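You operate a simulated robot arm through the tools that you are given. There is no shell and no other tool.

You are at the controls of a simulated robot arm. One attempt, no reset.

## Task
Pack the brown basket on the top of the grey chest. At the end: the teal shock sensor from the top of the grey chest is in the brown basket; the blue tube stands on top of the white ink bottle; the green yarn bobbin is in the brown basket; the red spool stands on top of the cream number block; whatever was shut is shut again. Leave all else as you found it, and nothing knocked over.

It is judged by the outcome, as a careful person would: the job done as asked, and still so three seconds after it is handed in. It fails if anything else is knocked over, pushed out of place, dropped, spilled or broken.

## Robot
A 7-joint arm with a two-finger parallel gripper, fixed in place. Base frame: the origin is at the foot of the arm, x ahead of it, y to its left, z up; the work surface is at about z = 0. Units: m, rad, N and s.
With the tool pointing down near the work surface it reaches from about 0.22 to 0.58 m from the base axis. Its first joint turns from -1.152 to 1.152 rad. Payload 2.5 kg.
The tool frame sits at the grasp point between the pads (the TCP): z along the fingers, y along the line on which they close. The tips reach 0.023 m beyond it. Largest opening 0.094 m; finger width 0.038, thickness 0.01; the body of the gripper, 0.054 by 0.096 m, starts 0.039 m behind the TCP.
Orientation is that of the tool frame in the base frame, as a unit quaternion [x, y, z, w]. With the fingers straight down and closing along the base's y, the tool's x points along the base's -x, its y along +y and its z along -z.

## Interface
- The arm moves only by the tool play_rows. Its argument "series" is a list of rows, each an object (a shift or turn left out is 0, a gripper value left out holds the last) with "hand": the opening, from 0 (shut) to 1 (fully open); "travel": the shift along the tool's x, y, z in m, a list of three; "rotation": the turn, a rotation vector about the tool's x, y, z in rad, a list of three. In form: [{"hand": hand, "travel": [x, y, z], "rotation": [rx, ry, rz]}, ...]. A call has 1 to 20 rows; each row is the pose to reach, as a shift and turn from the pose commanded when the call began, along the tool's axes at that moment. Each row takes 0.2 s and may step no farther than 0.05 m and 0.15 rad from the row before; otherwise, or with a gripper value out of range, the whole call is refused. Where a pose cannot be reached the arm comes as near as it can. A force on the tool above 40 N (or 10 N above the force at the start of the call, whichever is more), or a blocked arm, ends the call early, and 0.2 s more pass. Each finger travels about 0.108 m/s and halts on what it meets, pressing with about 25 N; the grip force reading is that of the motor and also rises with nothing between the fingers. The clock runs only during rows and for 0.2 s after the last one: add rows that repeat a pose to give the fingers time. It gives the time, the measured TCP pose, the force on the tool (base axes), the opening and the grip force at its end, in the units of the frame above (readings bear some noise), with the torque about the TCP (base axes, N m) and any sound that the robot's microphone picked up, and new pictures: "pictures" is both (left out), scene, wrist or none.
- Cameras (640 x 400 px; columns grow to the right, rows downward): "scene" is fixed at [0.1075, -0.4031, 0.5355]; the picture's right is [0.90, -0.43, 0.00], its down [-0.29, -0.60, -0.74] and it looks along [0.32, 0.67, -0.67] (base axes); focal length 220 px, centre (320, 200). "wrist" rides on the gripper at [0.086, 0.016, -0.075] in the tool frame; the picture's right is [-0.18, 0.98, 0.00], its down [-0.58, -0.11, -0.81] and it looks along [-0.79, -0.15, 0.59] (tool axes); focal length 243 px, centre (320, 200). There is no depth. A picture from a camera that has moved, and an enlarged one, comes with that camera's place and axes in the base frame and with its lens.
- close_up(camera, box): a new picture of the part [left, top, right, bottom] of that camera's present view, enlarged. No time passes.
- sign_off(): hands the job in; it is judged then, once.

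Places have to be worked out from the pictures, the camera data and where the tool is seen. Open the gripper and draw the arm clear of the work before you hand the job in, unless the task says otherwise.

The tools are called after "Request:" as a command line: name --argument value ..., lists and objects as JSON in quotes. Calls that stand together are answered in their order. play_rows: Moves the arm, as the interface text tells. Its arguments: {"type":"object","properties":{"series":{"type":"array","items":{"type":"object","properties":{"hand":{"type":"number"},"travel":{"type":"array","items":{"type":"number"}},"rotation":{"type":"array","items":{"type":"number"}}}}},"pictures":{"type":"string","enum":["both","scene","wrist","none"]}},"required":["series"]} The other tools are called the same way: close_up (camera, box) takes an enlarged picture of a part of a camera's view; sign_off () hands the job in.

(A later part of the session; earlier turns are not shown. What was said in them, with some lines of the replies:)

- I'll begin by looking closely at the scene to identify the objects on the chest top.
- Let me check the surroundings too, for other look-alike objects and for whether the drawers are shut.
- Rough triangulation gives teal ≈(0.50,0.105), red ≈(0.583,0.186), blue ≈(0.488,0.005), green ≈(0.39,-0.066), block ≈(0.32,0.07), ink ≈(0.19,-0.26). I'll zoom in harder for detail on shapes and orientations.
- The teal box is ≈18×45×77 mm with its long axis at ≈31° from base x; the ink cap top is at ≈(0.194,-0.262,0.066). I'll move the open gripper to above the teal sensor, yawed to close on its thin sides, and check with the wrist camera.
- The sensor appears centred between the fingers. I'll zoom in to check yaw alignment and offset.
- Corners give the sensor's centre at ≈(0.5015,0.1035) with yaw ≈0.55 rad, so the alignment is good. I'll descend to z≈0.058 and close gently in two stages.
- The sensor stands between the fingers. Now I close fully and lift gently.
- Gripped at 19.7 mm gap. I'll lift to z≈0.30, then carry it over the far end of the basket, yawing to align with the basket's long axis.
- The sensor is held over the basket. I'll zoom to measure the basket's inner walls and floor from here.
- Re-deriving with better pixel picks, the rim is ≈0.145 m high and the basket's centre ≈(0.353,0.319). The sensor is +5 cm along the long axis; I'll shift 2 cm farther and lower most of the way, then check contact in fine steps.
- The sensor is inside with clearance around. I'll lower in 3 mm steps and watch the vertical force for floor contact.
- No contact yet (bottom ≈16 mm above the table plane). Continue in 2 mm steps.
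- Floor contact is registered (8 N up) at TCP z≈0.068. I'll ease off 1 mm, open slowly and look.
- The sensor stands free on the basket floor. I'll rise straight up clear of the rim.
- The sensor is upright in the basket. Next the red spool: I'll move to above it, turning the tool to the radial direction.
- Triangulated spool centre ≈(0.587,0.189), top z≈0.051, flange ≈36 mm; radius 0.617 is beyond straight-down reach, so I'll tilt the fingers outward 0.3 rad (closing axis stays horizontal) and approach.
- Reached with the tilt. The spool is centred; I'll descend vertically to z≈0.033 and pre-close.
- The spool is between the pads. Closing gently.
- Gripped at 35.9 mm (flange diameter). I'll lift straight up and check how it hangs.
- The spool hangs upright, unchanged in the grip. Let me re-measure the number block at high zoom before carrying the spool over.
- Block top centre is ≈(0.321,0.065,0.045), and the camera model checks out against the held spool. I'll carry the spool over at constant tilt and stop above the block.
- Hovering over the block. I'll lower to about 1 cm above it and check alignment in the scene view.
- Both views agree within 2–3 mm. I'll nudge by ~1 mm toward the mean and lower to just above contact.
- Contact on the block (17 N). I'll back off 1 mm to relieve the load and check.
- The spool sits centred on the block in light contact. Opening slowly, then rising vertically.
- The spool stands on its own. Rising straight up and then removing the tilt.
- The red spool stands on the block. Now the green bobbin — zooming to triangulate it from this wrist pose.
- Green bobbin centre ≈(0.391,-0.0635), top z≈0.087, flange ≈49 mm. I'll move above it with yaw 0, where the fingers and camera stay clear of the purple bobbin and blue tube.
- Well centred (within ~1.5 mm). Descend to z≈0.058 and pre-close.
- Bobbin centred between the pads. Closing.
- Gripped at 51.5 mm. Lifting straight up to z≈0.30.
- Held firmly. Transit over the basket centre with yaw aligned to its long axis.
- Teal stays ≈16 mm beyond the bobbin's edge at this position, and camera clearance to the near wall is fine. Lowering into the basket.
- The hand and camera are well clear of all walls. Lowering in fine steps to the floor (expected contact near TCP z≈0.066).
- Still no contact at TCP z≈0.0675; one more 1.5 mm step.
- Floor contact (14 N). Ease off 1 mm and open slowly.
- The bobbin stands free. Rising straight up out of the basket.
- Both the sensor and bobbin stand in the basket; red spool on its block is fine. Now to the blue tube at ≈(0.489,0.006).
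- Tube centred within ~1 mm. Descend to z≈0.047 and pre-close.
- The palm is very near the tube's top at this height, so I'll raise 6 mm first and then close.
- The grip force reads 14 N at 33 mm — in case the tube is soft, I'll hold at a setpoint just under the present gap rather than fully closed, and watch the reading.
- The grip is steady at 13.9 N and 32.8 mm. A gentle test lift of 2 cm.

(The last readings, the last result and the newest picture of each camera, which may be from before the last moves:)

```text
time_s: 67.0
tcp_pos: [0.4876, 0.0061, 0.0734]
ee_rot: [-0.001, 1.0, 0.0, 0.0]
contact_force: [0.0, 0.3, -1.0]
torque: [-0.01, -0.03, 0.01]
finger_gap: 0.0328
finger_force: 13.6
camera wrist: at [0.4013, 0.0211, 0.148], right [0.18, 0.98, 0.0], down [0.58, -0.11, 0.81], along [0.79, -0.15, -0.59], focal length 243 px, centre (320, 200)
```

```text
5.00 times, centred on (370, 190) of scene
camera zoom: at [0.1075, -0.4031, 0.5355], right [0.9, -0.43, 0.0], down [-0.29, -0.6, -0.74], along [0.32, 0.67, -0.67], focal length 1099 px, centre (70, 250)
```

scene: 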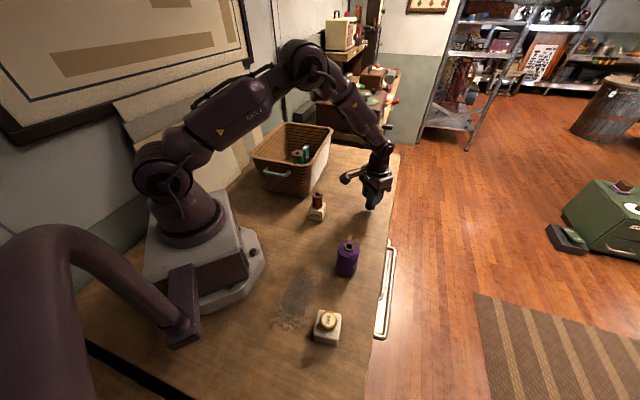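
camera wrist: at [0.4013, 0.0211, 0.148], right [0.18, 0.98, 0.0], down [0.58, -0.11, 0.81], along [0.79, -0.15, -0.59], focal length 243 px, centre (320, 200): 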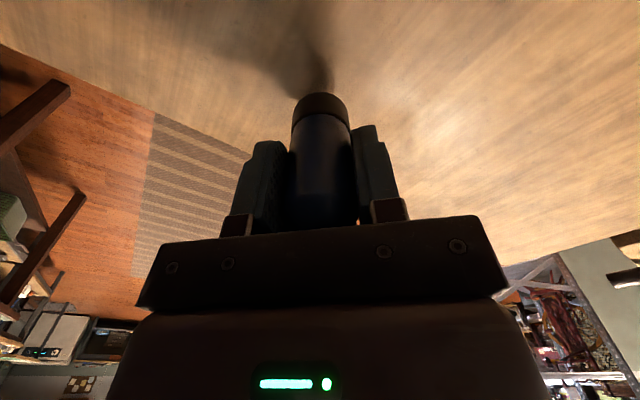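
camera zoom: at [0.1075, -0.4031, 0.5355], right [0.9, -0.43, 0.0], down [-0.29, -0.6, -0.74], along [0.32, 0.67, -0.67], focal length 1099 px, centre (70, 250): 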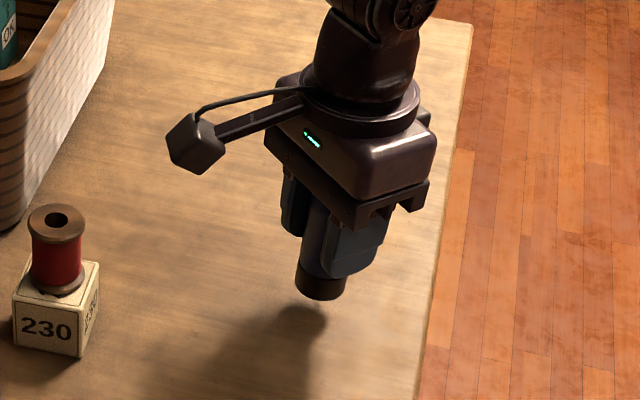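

The tube is securely held. Lift to z≈0.25.

Request:
play_rows --series '[{"hand": 0.33, "travel": [0, 0, -0.015]}, {"travel": [0, 0, -0.045]}, {"travel": [0, 0, -0.08]}, {"travel": [0, 0, -0.115]}, {"travel": [0, 0, -0.15]}, {"travel": [0, 0, -0.172]}, {"travel": [0, 0, -0.177]}]' --pictures "none"

Request:
play_rows --series '[{"hand": 0.33, "travel": [0.0117, -0.0107, 0], "rotation": [0, 0, 0.037]}, {"travel": [0.0323, -0.0295, 0], "rotation": [0, 0, 0.102]}, {"travel": [0.0543, -0.0496, 0], "rotation": [0, 0, 0.172]}, {"travel": [0.0763, -0.0697, 0], "rotation": [0, 0, 0.242]}, {"travel": [0.0984, -0.0898, 0], "rotation": [0, 0, 0.312]}, {"travel": [0.1204, -0.1099, 0], "rotation": [0, 0, 0.381]}, {"travel": [0.1424, -0.13, 0], "rotation": [0, 0, 0.451]}, {"travel": [0.1644, -0.1501, 0], "rotation": [0, 0, 0.521]}, {"travel": [0.1864, -0.1702, 0], "rotation": [0, 0, 0.591]}, {"travel": [0.2085, -0.1903, 0], "rotation": [0, 0, 0.66]}, {"travel": [0.2305, -0.2104, 0], "rotation": [0, 0, 0.73]}, {"travel": [0.2525, -0.2306, 0], "rotation": [0, 0, 0.8]}, {"travel": [0.273, -0.2493, 0], "rotation": [0, 0, 0.865]}, {"travel": [0.2877, -0.2627, 0], "rotation": [0, 0, 0.911]}, {"travel": [0.2936, -0.2681, 0], "rotation": [0, 0, 0.93]}, {"travel": [0.2936, -0.2681, 0], "rotation": [0, 0, 0.93]}]'

```text
time_s: 68.6
tcp_pos: [0.4878, 0.0054, 0.2509]
ee_rot: [0.0, 1.0, 0.0, 0.0]
contact_force: [0.4, 0.6, 0.1]
torque: [-0.02, 0.03, -0.01]
finger_gap: 0.0329
finger_force: 14.1
```

```text
time_s: 72.0
tcp_pos: [0.1942, -0.2621, 0.251]
ee_rot: [0.449, 0.894, 0.0, 0.0]
contact_force: [0.8, 0.1, -1.1]
torque: [0.01, -0.01, -0.01]
finger_gap: 0.0329
finger_force: 13.9
camera wrist: at [0.1554, -0.1844, 0.3248], right [0.9, 0.44, 0.0], down [0.26, -0.53, 0.81], along [0.35, -0.72, -0.59], focal length 243 px, centre (320, 200)
```

scene: 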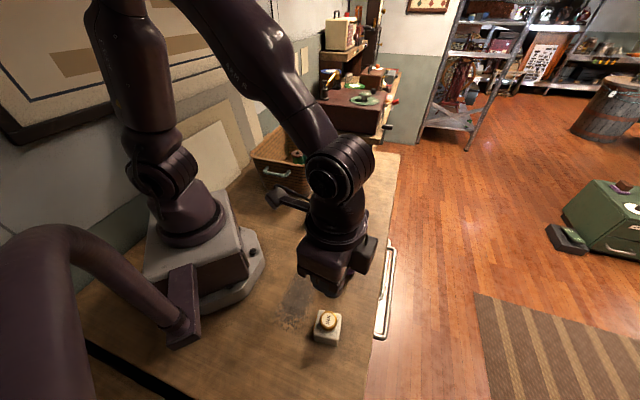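
wrist: 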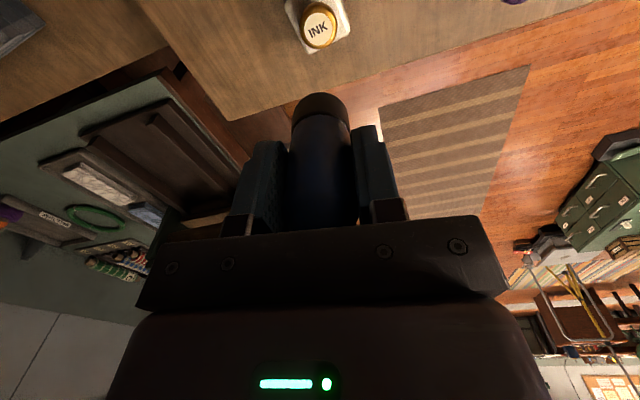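

Now over the ink bottle. Zooming from both cameras to pin the cap's centre and height.

Request:
close_up --camera "wrist" --box '[270, 0, 370, 62]'

Request:
close_up --camera "scene" --box '[290, 240, 370, 350]'

```text
6.40 times, centred on (320, 31) of wrist
camera zoom: at [0.1554, -0.1844, 0.3248], right [0.9, 0.44, 0.0], down [0.26, -0.53, 0.81], along [0.35, -0.72, -0.59], focal length 1553 px, centre (320, 1282)
```

zoom: 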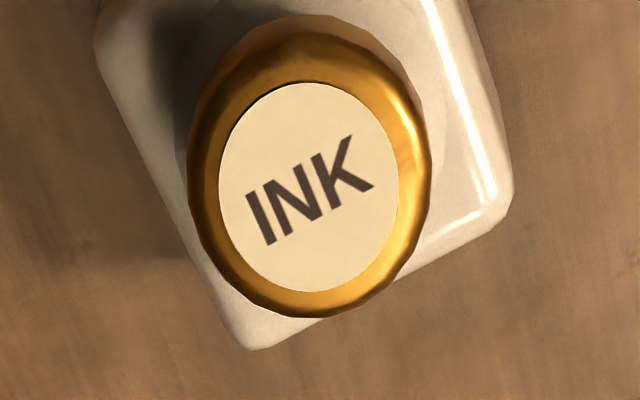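

```text
3.64 times, centred on (330, 295) of scene
camera zoom: at [0.1075, -0.4031, 0.5355], right [0.9, -0.43, 0.0], down [-0.29, -0.6, -0.74], along [0.32, 0.67, -0.67], focal length 799 px, centre (284, -146)
```

zoom: 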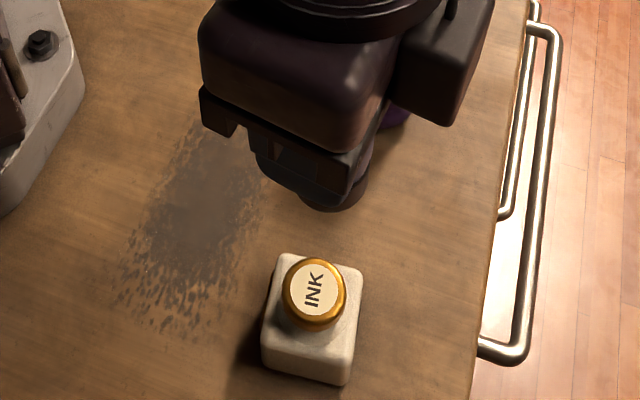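

Cap centre ≈(0.193,-0.2625), top z≈0.066–0.072. I'll zoom on the held tube to determine its offset from the TCP.

Request:
close_up --camera "wrist" --box '[270, 80, 370, 240]'

Request:
close_up --camera "scene" --box '[300, 250, 360, 310]'

```text
2.50 times, centred on (320, 160) of wrist
camera zoom: at [0.1554, -0.1844, 0.3248], right [0.9, 0.44, 0.0], down [0.26, -0.53, 0.81], along [0.35, -0.72, -0.59], focal length 606 px, centre (320, 300)
```

zoom: 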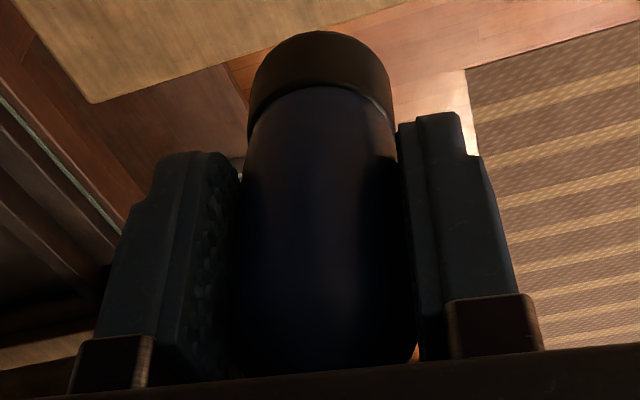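

```text
6.67 times, centred on (330, 280) of scene
camera zoom: at [0.1075, -0.4031, 0.5355], right [0.9, -0.43, 0.0], down [-0.29, -0.6, -0.74], along [0.32, 0.67, -0.67], focal length 1465 px, centre (253, -333)
```

zoom: 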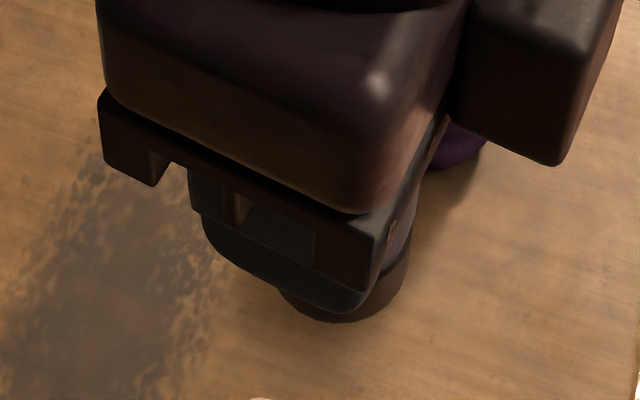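

The tube sits ≈2–3 mm outward of the TCP along tool −x. I'll correct by (+3, −1) mm in tool x,y and lower to z≈0.142 for a close comparison with the cap.

Request:
play_rows --series '[{"hand": 0.33, "travel": [0.0015, -0.0005, 0.015]}, {"travel": [0.003, -0.001, 0.045]}, {"travel": [0.003, -0.001, 0.075]}, {"travel": [0.003, -0.001, 0.098]}, {"travel": [0.003, -0.001, 0.109]}, {"travel": [0.003, -0.001, 0.109]}]'

Request:
close_up --camera "wrist" --box '[240, 0, 400, 160]'

Request:
close_up --camera "scene" --box '[290, 270, 370, 350]'

```text
time_s: 73.4
tcp_pos: [0.1919, -0.2598, 0.1416]
ee_rot: [0.448, 0.894, 0.0, 0.0]
contact_force: [0.0, 0.6, -1.1]
torque: [0.01, 0.02, 0.02]
finger_gap: 0.033
finger_force: 13.9
camera wrist: at [0.1533, -0.1814, 0.2152], right [0.9, 0.44, 0.0], down [0.26, -0.53, 0.81], along [0.35, -0.72, -0.59], focal length 243 px, centre (320, 200)
```

scene: 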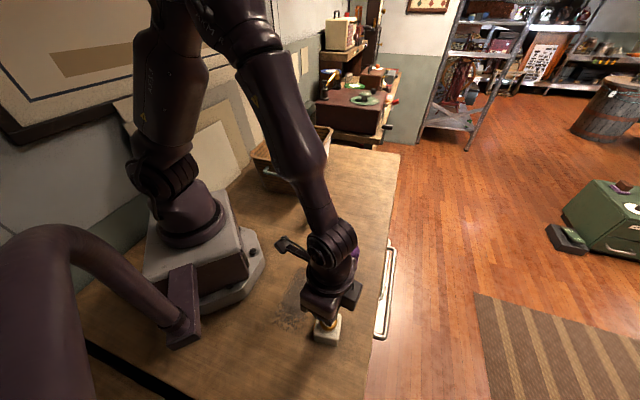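
wrist: 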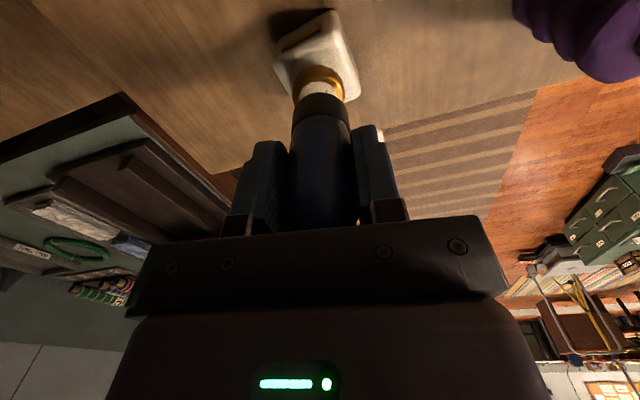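

```text
2.50 times, centred on (320, 80) of wrist
camera zoom: at [0.1533, -0.1814, 0.2152], right [0.9, 0.44, 0.0], down [0.26, -0.53, 0.81], along [0.35, -0.72, -0.59], focal length 606 px, centre (320, 500)
```

zoom: 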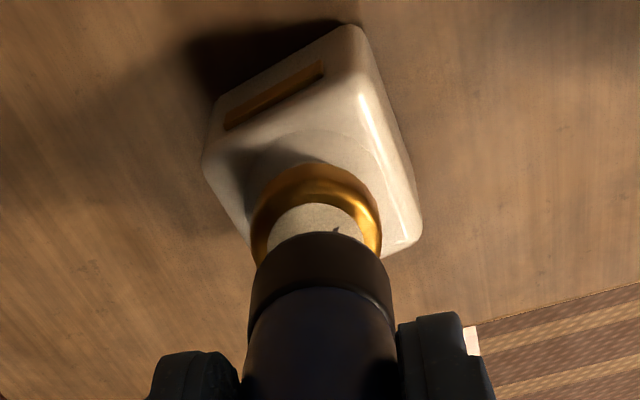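

```text
5.00 times, centred on (330, 310) of scene
camera zoom: at [0.1075, -0.4031, 0.5355], right [0.9, -0.43, 0.0], down [-0.29, -0.6, -0.74], along [0.32, 0.67, -0.67], focal length 1099 px, centre (270, -350)
```

zoom: 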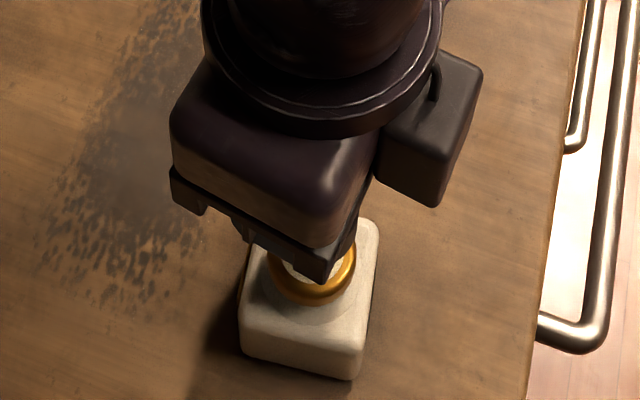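

The cap and tube agree to about 1 mm; a −1 mm nudge in tool y, then lower to just above expected contact.

Request:
play_rows --series '[{"hand": 0.33, "travel": [0, -0.0012, 0.004]}, {"travel": [0, -0.0012, 0.008]}, {"travel": [0, -0.0012, 0.012]}, {"travel": [0, -0.0012, 0.012]}]' --pictures "wrist"

Request:
close_up --camera "wrist" --box '[240, 0, 400, 160]'

```text
time_s: 74.4
tcp_pos: [0.1906, -0.2611, 0.1291]
ee_rot: [0.449, 0.894, -0.001, 0.0]
contact_force: [0.4, -1.4, -0.7]
torque: [-0.01, -0.03, -0.02]
finger_gap: 0.0327
finger_force: 14.4
camera wrist: at [0.1518, -0.1828, 0.2033], right [0.9, 0.44, 0.0], down [0.26, -0.53, 0.81], along [0.35, -0.72, -0.59], focal length 243 px, centre (320, 200)
```

wrist: 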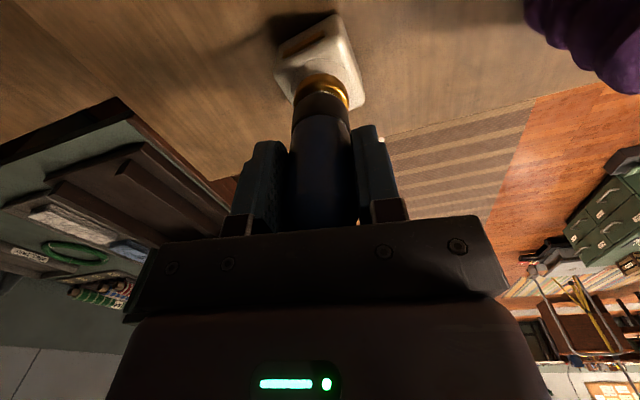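

```text
2.50 times, centred on (320, 80) of wrist
camera zoom: at [0.1518, -0.1828, 0.2033], right [0.9, 0.44, 0.0], down [0.26, -0.53, 0.81], along [0.35, -0.72, -0.59], focal length 606 px, centre (320, 500)
```

zoom: 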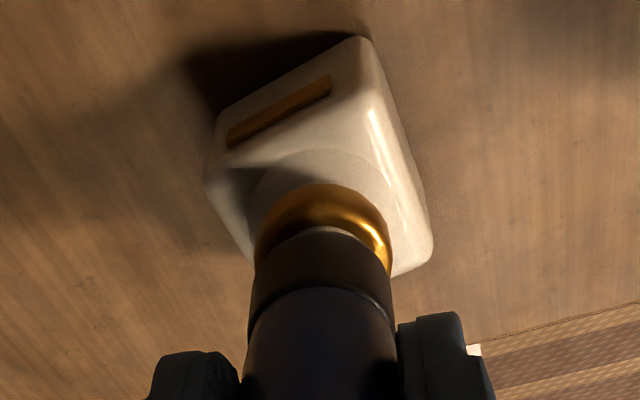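

Laterally concentric now. Lowering in 1 mm steps with force checks.

Request:
play_rows --series '[{"hand": 0.33, "travel": [0, 0, 0.001]}, {"travel": [0, 0, 0.002]}, {"travel": [0, 0, 0.003]}, {"travel": [0, 0, 0.003]}]' --pictures "none"

Request:
play_rows --series '[{"hand": 0.33, "travel": [0, 0, 0.001]}, {"travel": [0, 0, 0.0015]}, {"travel": [0, 0, 0.0015]}]' --pictures "none"

```text
time_s: 75.4
tcp_pos: [0.1906, -0.2608, 0.1264]
ee_rot: [0.449, 0.893, 0.0, 0.0]
contact_force: [-0.5, 0.5, -1.3]
torque: [-0.01, 0.03, 0.02]
finger_gap: 0.0328
finger_force: 14.1
```

```text
time_s: 76.2
tcp_pos: [0.1899, -0.2614, 0.1251]
ee_rot: [0.448, 0.894, -0.001, -0.001]
contact_force: [1.0, 0.3, -1.1]
torque: [0.0, 0.0, -0.03]
finger_gap: 0.033
finger_force: 14.2
```

Request:
play_rows --series '[{"hand": 0.33, "travel": [0, 0, 0.001]}, {"travel": [0, 0, 0.0015]}, {"travel": [0, 0, 0.0015]}]' --pictures "none"

```text
time_s: 77.0
tcp_pos: [0.191, -0.2612, 0.1234]
ee_rot: [0.449, 0.894, 0.0, -0.001]
contact_force: [0.7, -0.4, 0.1]
torque: [-0.02, 0.02, -0.02]
finger_gap: 0.0332
finger_force: 13.6
```

Request:
play_rows --series '[{"hand": 0.33, "travel": [0, 0, 0.0007]}, {"travel": [0, 0, 0.001]}, {"travel": [0, 0, 0.001]}]' --pictures "wrist"

Request:
close_up --camera "wrist" --box '[260, 20, 380, 140]'

```text
time_s: 77.8
tcp_pos: [0.1912, -0.2613, 0.123]
ee_rot: [0.448, 0.894, 0.0, 0.0]
contact_force: [-0.1, 0.0, -1.1]
torque: [-0.05, -0.02, 0.01]
finger_gap: 0.0328
finger_force: 14.2
camera wrist: at [0.152, -0.1831, 0.1963], right [0.9, 0.44, 0.0], down [0.26, -0.53, 0.81], along [0.35, -0.72, -0.59], focal length 243 px, centre (320, 200)
```

wrist: 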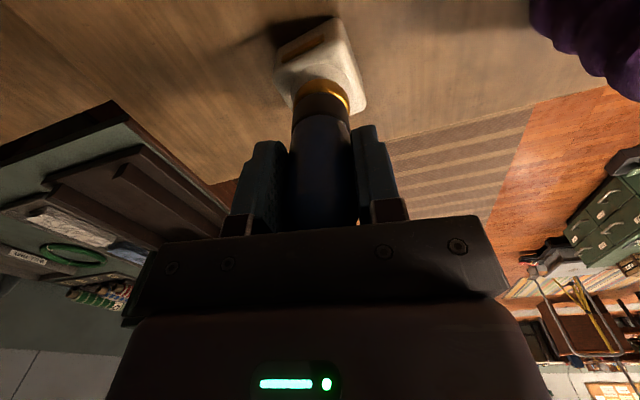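

```text
3.33 times, centred on (320, 80) of wrist
camera zoom: at [0.152, -0.1831, 0.1963], right [0.9, 0.44, 0.0], down [0.26, -0.53, 0.81], along [0.35, -0.72, -0.59], focal length 809 px, centre (320, 600)
```

zoom: 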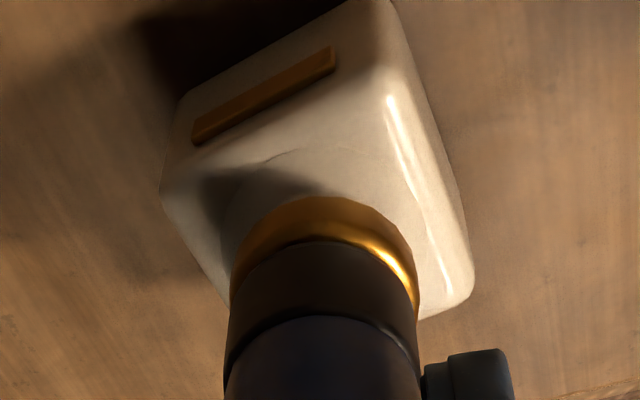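

Still about a millimetre or more from contact; continuing down in 1 mm steps.

Request:
play_rows --series '[{"hand": 0.33, "travel": [0, 0, 0.0007]}, {"travel": [0, 0, 0.0015]}, {"travel": [0, 0, 0.0015]}]' --pictures "none"

```text
time_s: 78.6
tcp_pos: [0.1911, -0.2612, 0.1213]
ee_rot: [0.449, 0.893, 0.0, 0.0]
contact_force: [0.6, -0.2, -1.5]
torque: [0.01, 0.01, 0.02]
finger_gap: 0.0328
finger_force: 13.4
```

Request:
play_rows --series '[{"hand": 0.33, "travel": [0, 0, 0.0007]}, {"travel": [0, 0, 0.0015]}, {"travel": [0, 0, 0.0015]}]' --pictures "none"

```text
time_s: 79.4
tcp_pos: [0.19, -0.2616, 0.1195]
ee_rot: [0.448, 0.894, 0.0, 0.0]
contact_force: [-2.5, 2.7, 12.9]
torque: [0.18, 0.1, -0.01]
finger_gap: 0.0328
finger_force: 14.1
```

Contact at TCP z≈0.1195 (cap top ≈0.066). I'll ease off slightly and check alignment visually before releasing.

Request:
play_rows --series '[{"hand": 0.33, "travel": [0, 0, -0.0008]}, {"travel": [0, 0, -0.0008]}]'

Request:
close_up --camera "wrist" --box '[260, 20, 380, 140]'

Request:
close_up --camera "scene" --box '[300, 290, 360, 350]'

```text
time_s: 80.0
tcp_pos: [0.1903, -0.2606, 0.1201]
ee_rot: [0.449, 0.894, 0.0, 0.0]
contact_force: [-0.2, 0.1, 0.1]
torque: [-0.01, 0.0, -0.04]
finger_gap: 0.0329
finger_force: 13.6
camera wrist: at [0.152, -0.1832, 0.1941], right [0.9, 0.44, 0.0], down [0.26, -0.53, 0.81], along [0.35, -0.72, -0.59], focal length 243 px, centre (320, 200)
```

scene: 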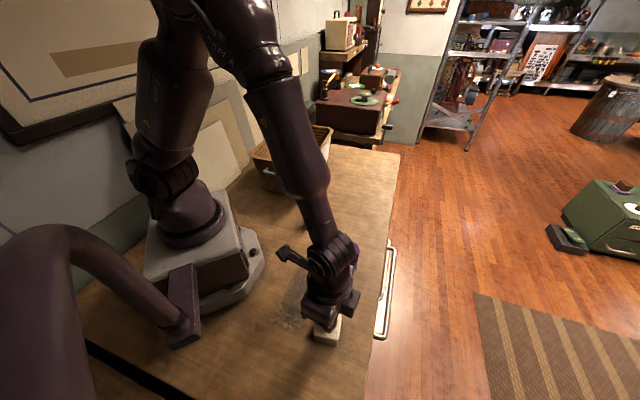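
wrist: 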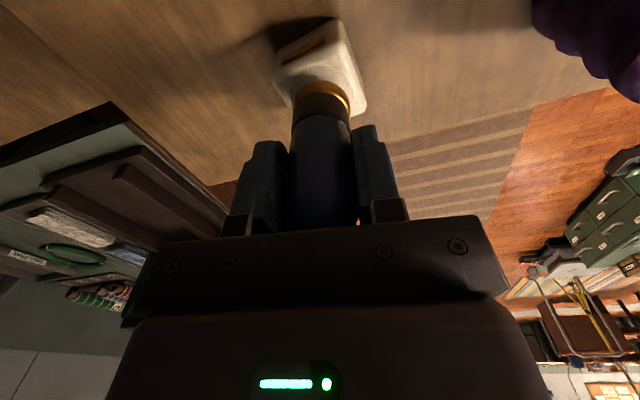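

```text
3.33 times, centred on (320, 80) of wrist
camera zoom: at [0.152, -0.1832, 0.1941], right [0.9, 0.44, 0.0], down [0.26, -0.53, 0.81], along [0.35, -0.72, -0.59], focal length 809 px, centre (320, 600)
```

zoom: 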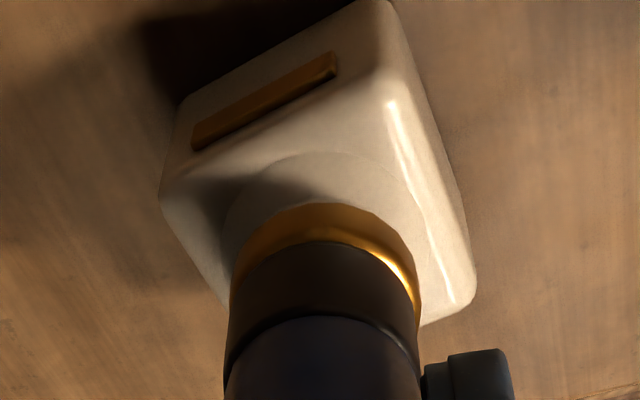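

```text
6.67 times, centred on (330, 320) of scene
camera zoom: at [0.1075, -0.4031, 0.5355], right [0.9, -0.43, 0.0], down [-0.29, -0.6, -0.74], along [0.32, 0.67, -0.67], focal length 1465 px, centre (253, -600)
```

zoom: 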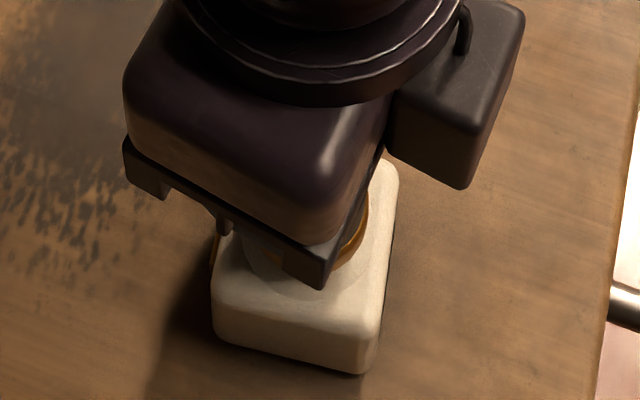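

Tube is concentric with the cap and resting on it. Releasing slowly.

Request:
play_rows --series '[{"hand": 0.36}, {"hand": 0.39}, {"hand": 0.44}, {"hand": 0.52}, {"hand": 0.62}, {"hand": 0.62}]' --pictures "wrist"

Request:
close_up --camera "wrist" --box '[220, 20, 420, 240]'

```text
time_s: 81.4
tcp_pos: [0.191, -0.2609, 0.1207]
ee_rot: [0.449, 0.894, 0.0, 0.0]
contact_force: [0.3, 0.1, 0.8]
torque: [-0.01, -0.01, 0.01]
finger_gap: 0.0583
finger_force: 0.2
camera wrist: at [0.1521, -0.1832, 0.1943], right [0.9, 0.44, 0.0], down [0.26, -0.53, 0.81], along [0.35, -0.72, -0.59], focal length 243 px, centre (320, 200)
```

wrist: 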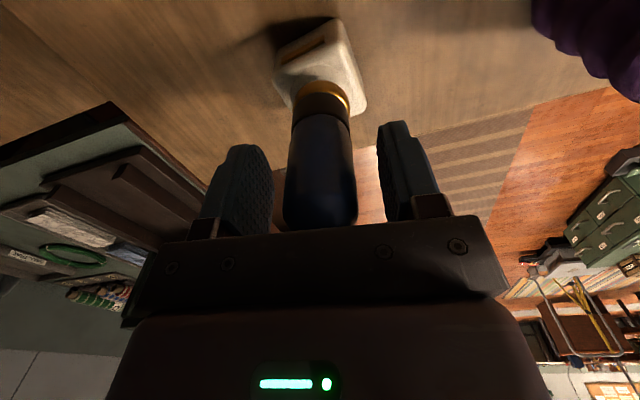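

```text
1.82 times, centred on (320, 130) of wrist
camera zoom: at [0.1521, -0.1832, 0.1943], right [0.9, 0.44, 0.0], down [0.26, -0.53, 0.81], along [0.35, -0.72, -0.59], focal length 441 px, centre (320, 327)
```

zoom: 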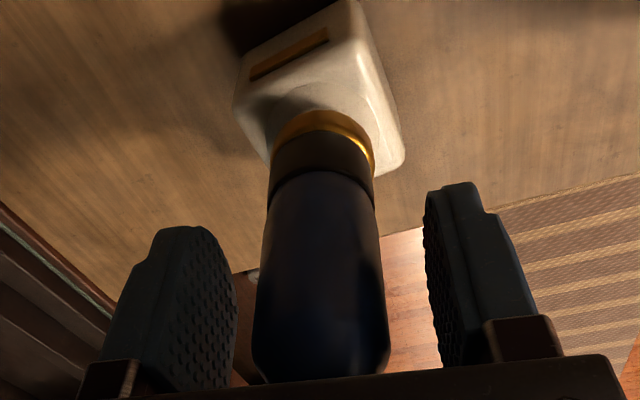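

The tube stands on the cap. Rising straight up slowly, then clear.

Request:
play_rows --series '[{"hand": 0.75}, {"hand": 0.75, "travel": [0, 0, -0.008]}, {"travel": [0, 0, -0.025]}, {"travel": [0, 0, -0.05]}, {"travel": [0, 0, -0.08]}, {"travel": [0, 0, -0.11]}, {"travel": [0, 0, -0.145]}, {"travel": [0, 0, -0.18]}, {"travel": [0, 0, -0.2]}, {"travel": [0, 0, -0.2]}]'

Request:
close_up --camera "scene" --box '[280, 230, 380, 350]'

```text
time_s: 83.6
tcp_pos: [0.1896, -0.2609, 0.3203]
ee_rot: [0.449, 0.894, 0.0, 0.0]
contact_force: [-0.2, 0.5, 0.0]
torque: [-0.01, 0.01, 0.03]
finger_gap: 0.0702
finger_force: 0.1
camera wrist: at [0.1514, -0.1825, 0.3944], right [0.9, 0.44, 0.0], down [0.26, -0.53, 0.81], along [0.35, -0.72, -0.59], focal length 243 px, centre (320, 200)
```

scene: 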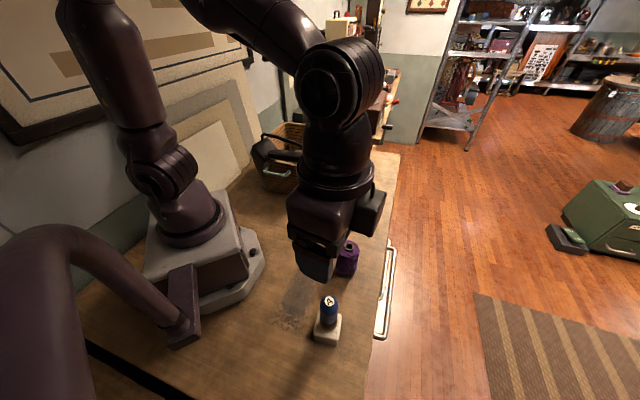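
wrist: 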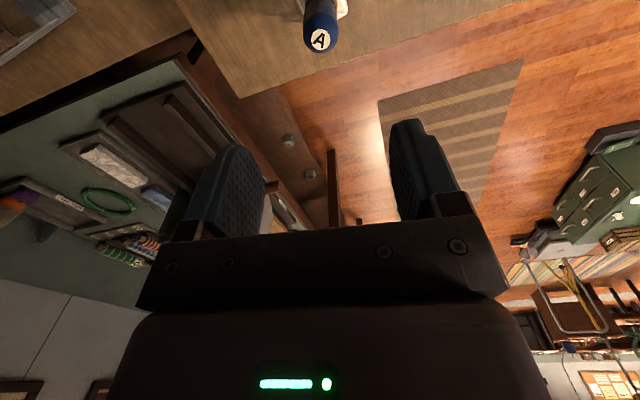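

```text
3.33 times, centred on (330, 290) of scene
camera zoom: at [0.1075, -0.4031, 0.5355], right [0.9, -0.43, 0.0], down [-0.29, -0.6, -0.74], along [0.32, 0.67, -0.67], focal length 733 px, centre (287, -100)
```

zoom: 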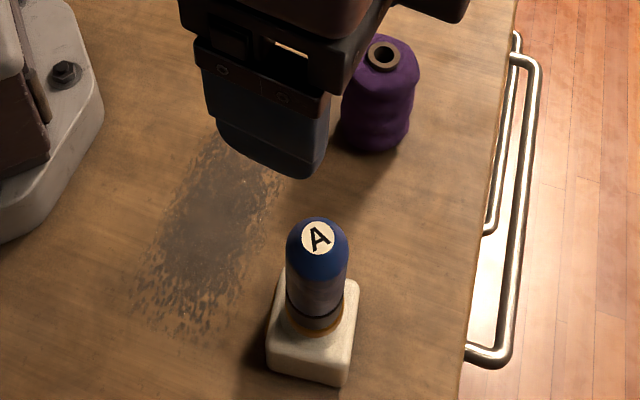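

The blue tube stands on the ink bottle. I'll return the arm to its starting clear pose with an open gripper and do a final inspection.

Request:
play_rows --series '[{"hand": 0.85, "travel": [0.0, 0.0, -0.02], "rotation": [0, 0, -0.03]}, {"hand": 1, "travel": [0.0089, 0.0228, -0.03], "rotation": [0, 0, -0.12]}, {"travel": [0.0177, 0.0456, -0.04], "rotation": [0, 0, -0.21]}, {"travel": [0.0266, 0.0685, -0.05], "rotation": [0, 0, -0.3]}, {"travel": [0.0354, 0.0913, -0.0593], "rotation": [0, 0, -0.39]}, {"travel": [0.0443, 0.1141, -0.0593], "rotation": [0, 0, -0.48]}, {"travel": [0.0531, 0.1369, -0.0593], "rotation": [0, 0, -0.57]}, {"travel": [0.062, 0.1597, -0.0593], "rotation": [0, 0, -0.66]}, {"travel": [0.0708, 0.1826, -0.0593], "rotation": [0, 0, -0.75]}, {"travel": [0.0797, 0.2054, -0.0593], "rotation": [0, 0, -0.84]}, {"travel": [0.0885, 0.2282, -0.0593], "rotation": [0, 0, -0.93]}, {"travel": [0.0885, 0.2282, -0.0593], "rotation": [0, 0, -0.93]}]'

Request:
close_up --camera "scene" --box '[240, 110, 420, 230]'

Request:
close_up --camera "scene" --box '[260, 200, 420, 360]'

```text
time_s: 86.2
tcp_pos: [0.3218, -0.0545, 0.3807]
ee_rot: [-0.001, 1.0, 0.0, 0.0]
contact_force: [0.0, -1.2, 0.2]
torque: [-0.03, -0.02, 0.02]
finger_gap: 0.0938
finger_force: 0.1
camera wrist: at [0.2348, -0.0381, 0.4541], right [0.18, 0.98, 0.0], down [0.58, -0.11, 0.81], along [0.79, -0.15, -0.59], focal length 243 px, centre (320, 200)
```

scene: 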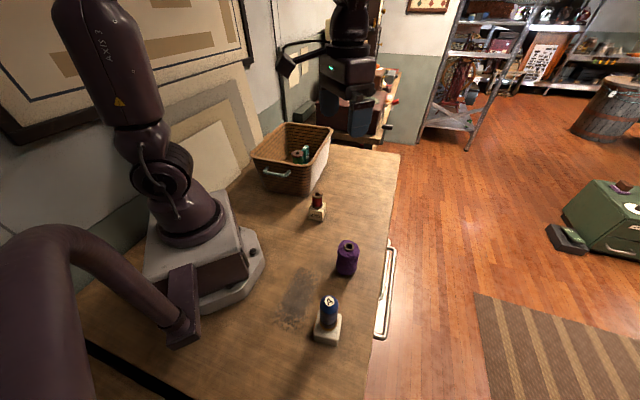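
wrist: 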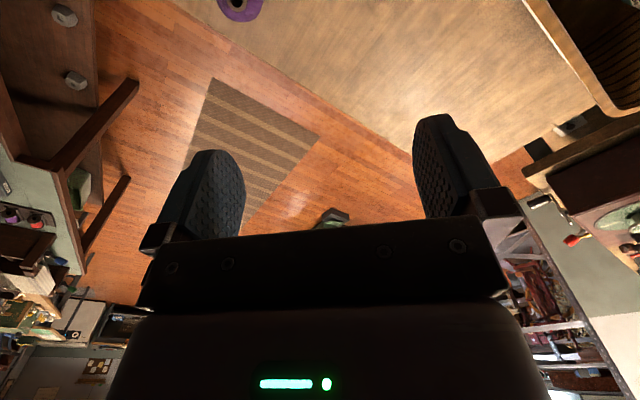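

```text
3.33 times, centred on (330, 170) of scene
camera zoom: at [0.1075, -0.4031, 0.5355], right [0.9, -0.43, 0.0], down [-0.29, -0.6, -0.74], along [0.32, 0.67, -0.67], focal length 733 px, centre (287, 300)
```

zoom: 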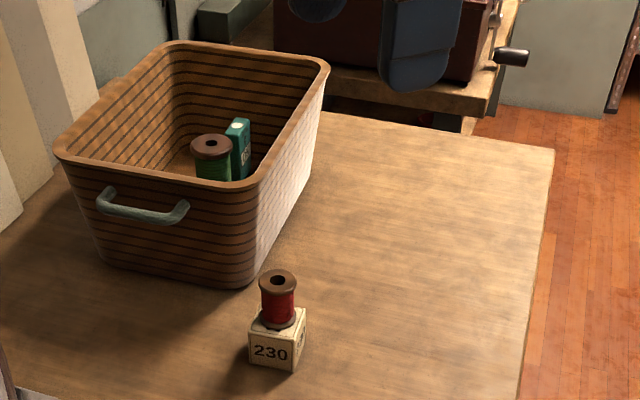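

```text
2.50 times, centred on (340, 280) of scene
camera zoom: at [0.1075, -0.4031, 0.5355], right [0.9, -0.43, 0.0], down [-0.29, -0.6, -0.74], along [0.32, 0.67, -0.67], focal length 549 px, centre (270, 0)
```

zoom: 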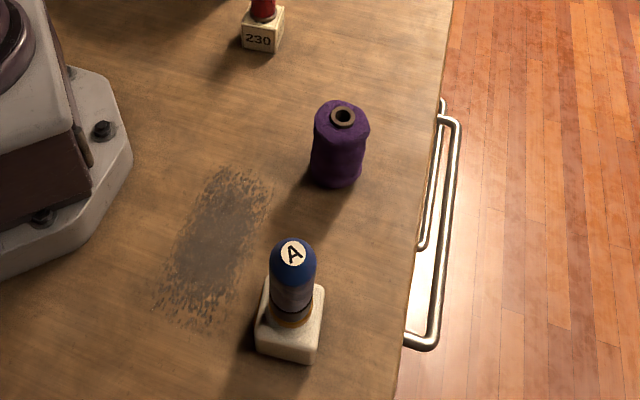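

Everything matches the goal: sensor and green bobbin stand in the basket, red spool on the block, blue tube on the ink bottle, with the purple bobbin, basket and drawer handles unchanged. One last close look at the stacked tube and the sensor before handing in.

Request:
close_up --camera "scene" --box '[280, 136, 330, 176]'

Request:
close_up --camera "scene" --box '[304, 286, 354, 350]'

```text
10.00 times, centred on (305, 156) of scene
camera zoom: at [0.1075, -0.4031, 0.5355], right [0.9, -0.43, 0.0], down [-0.29, -0.6, -0.74], along [0.32, 0.67, -0.67], focal length 2198 px, centre (470, 640)
```

zoom: 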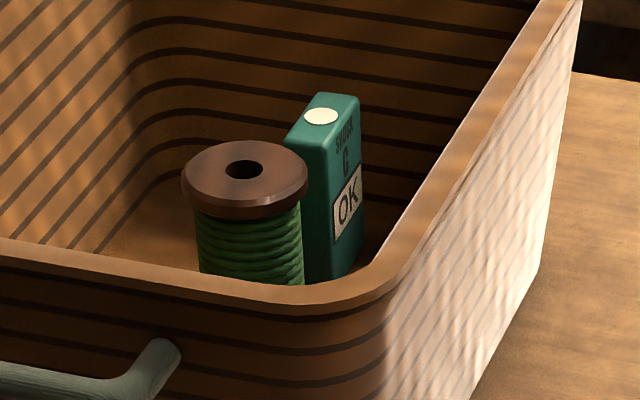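

```text
6.25 times, centred on (329, 318) of scene
camera zoom: at [0.1075, -0.4031, 0.5355], right [0.9, -0.43, 0.0], down [-0.29, -0.6, -0.74], along [0.32, 0.67, -0.67], focal length 1374 px, centre (264, -538)
```

zoom: 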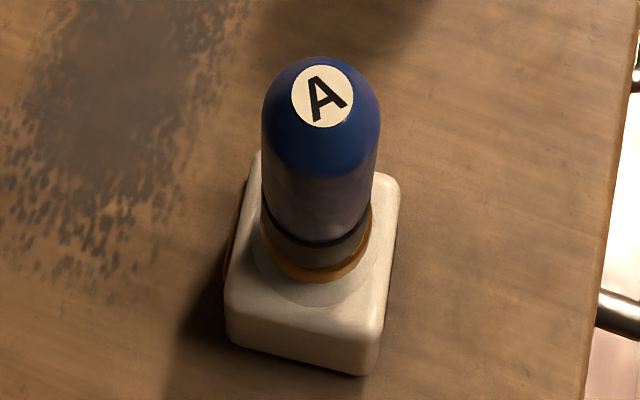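

The sensor still shows "OK" and stands beside the bobbin, and the tube stands upright on the cap. The arm is clear with the gripper open, so I'm handing the job in.

Request:
sign_off

```text
The job is handed in.
```

I packed the basket as asked and handed the job in; the last pictures before hand-in showed everything in place.

- **Teal shock sensor:** it stands upright in the brown basket, and its label still reads "OK".
- **Green yarn bobbin:** it stands in the basket next to the sensor. I took this to be the green wound spool on the chest top, the only green one I could see there.
- **Red spool:** it stands centred on the cream "230" block.
- **Blue tube:** it stands upright on the white ink bottle's cap.

I never opened the drawers, and their handles look unchanged. The purple bobbin and the basket are where they were. Nothing was knocked over or dropped. The arm is back at its starting pose, clear of the work, with the gripper open.
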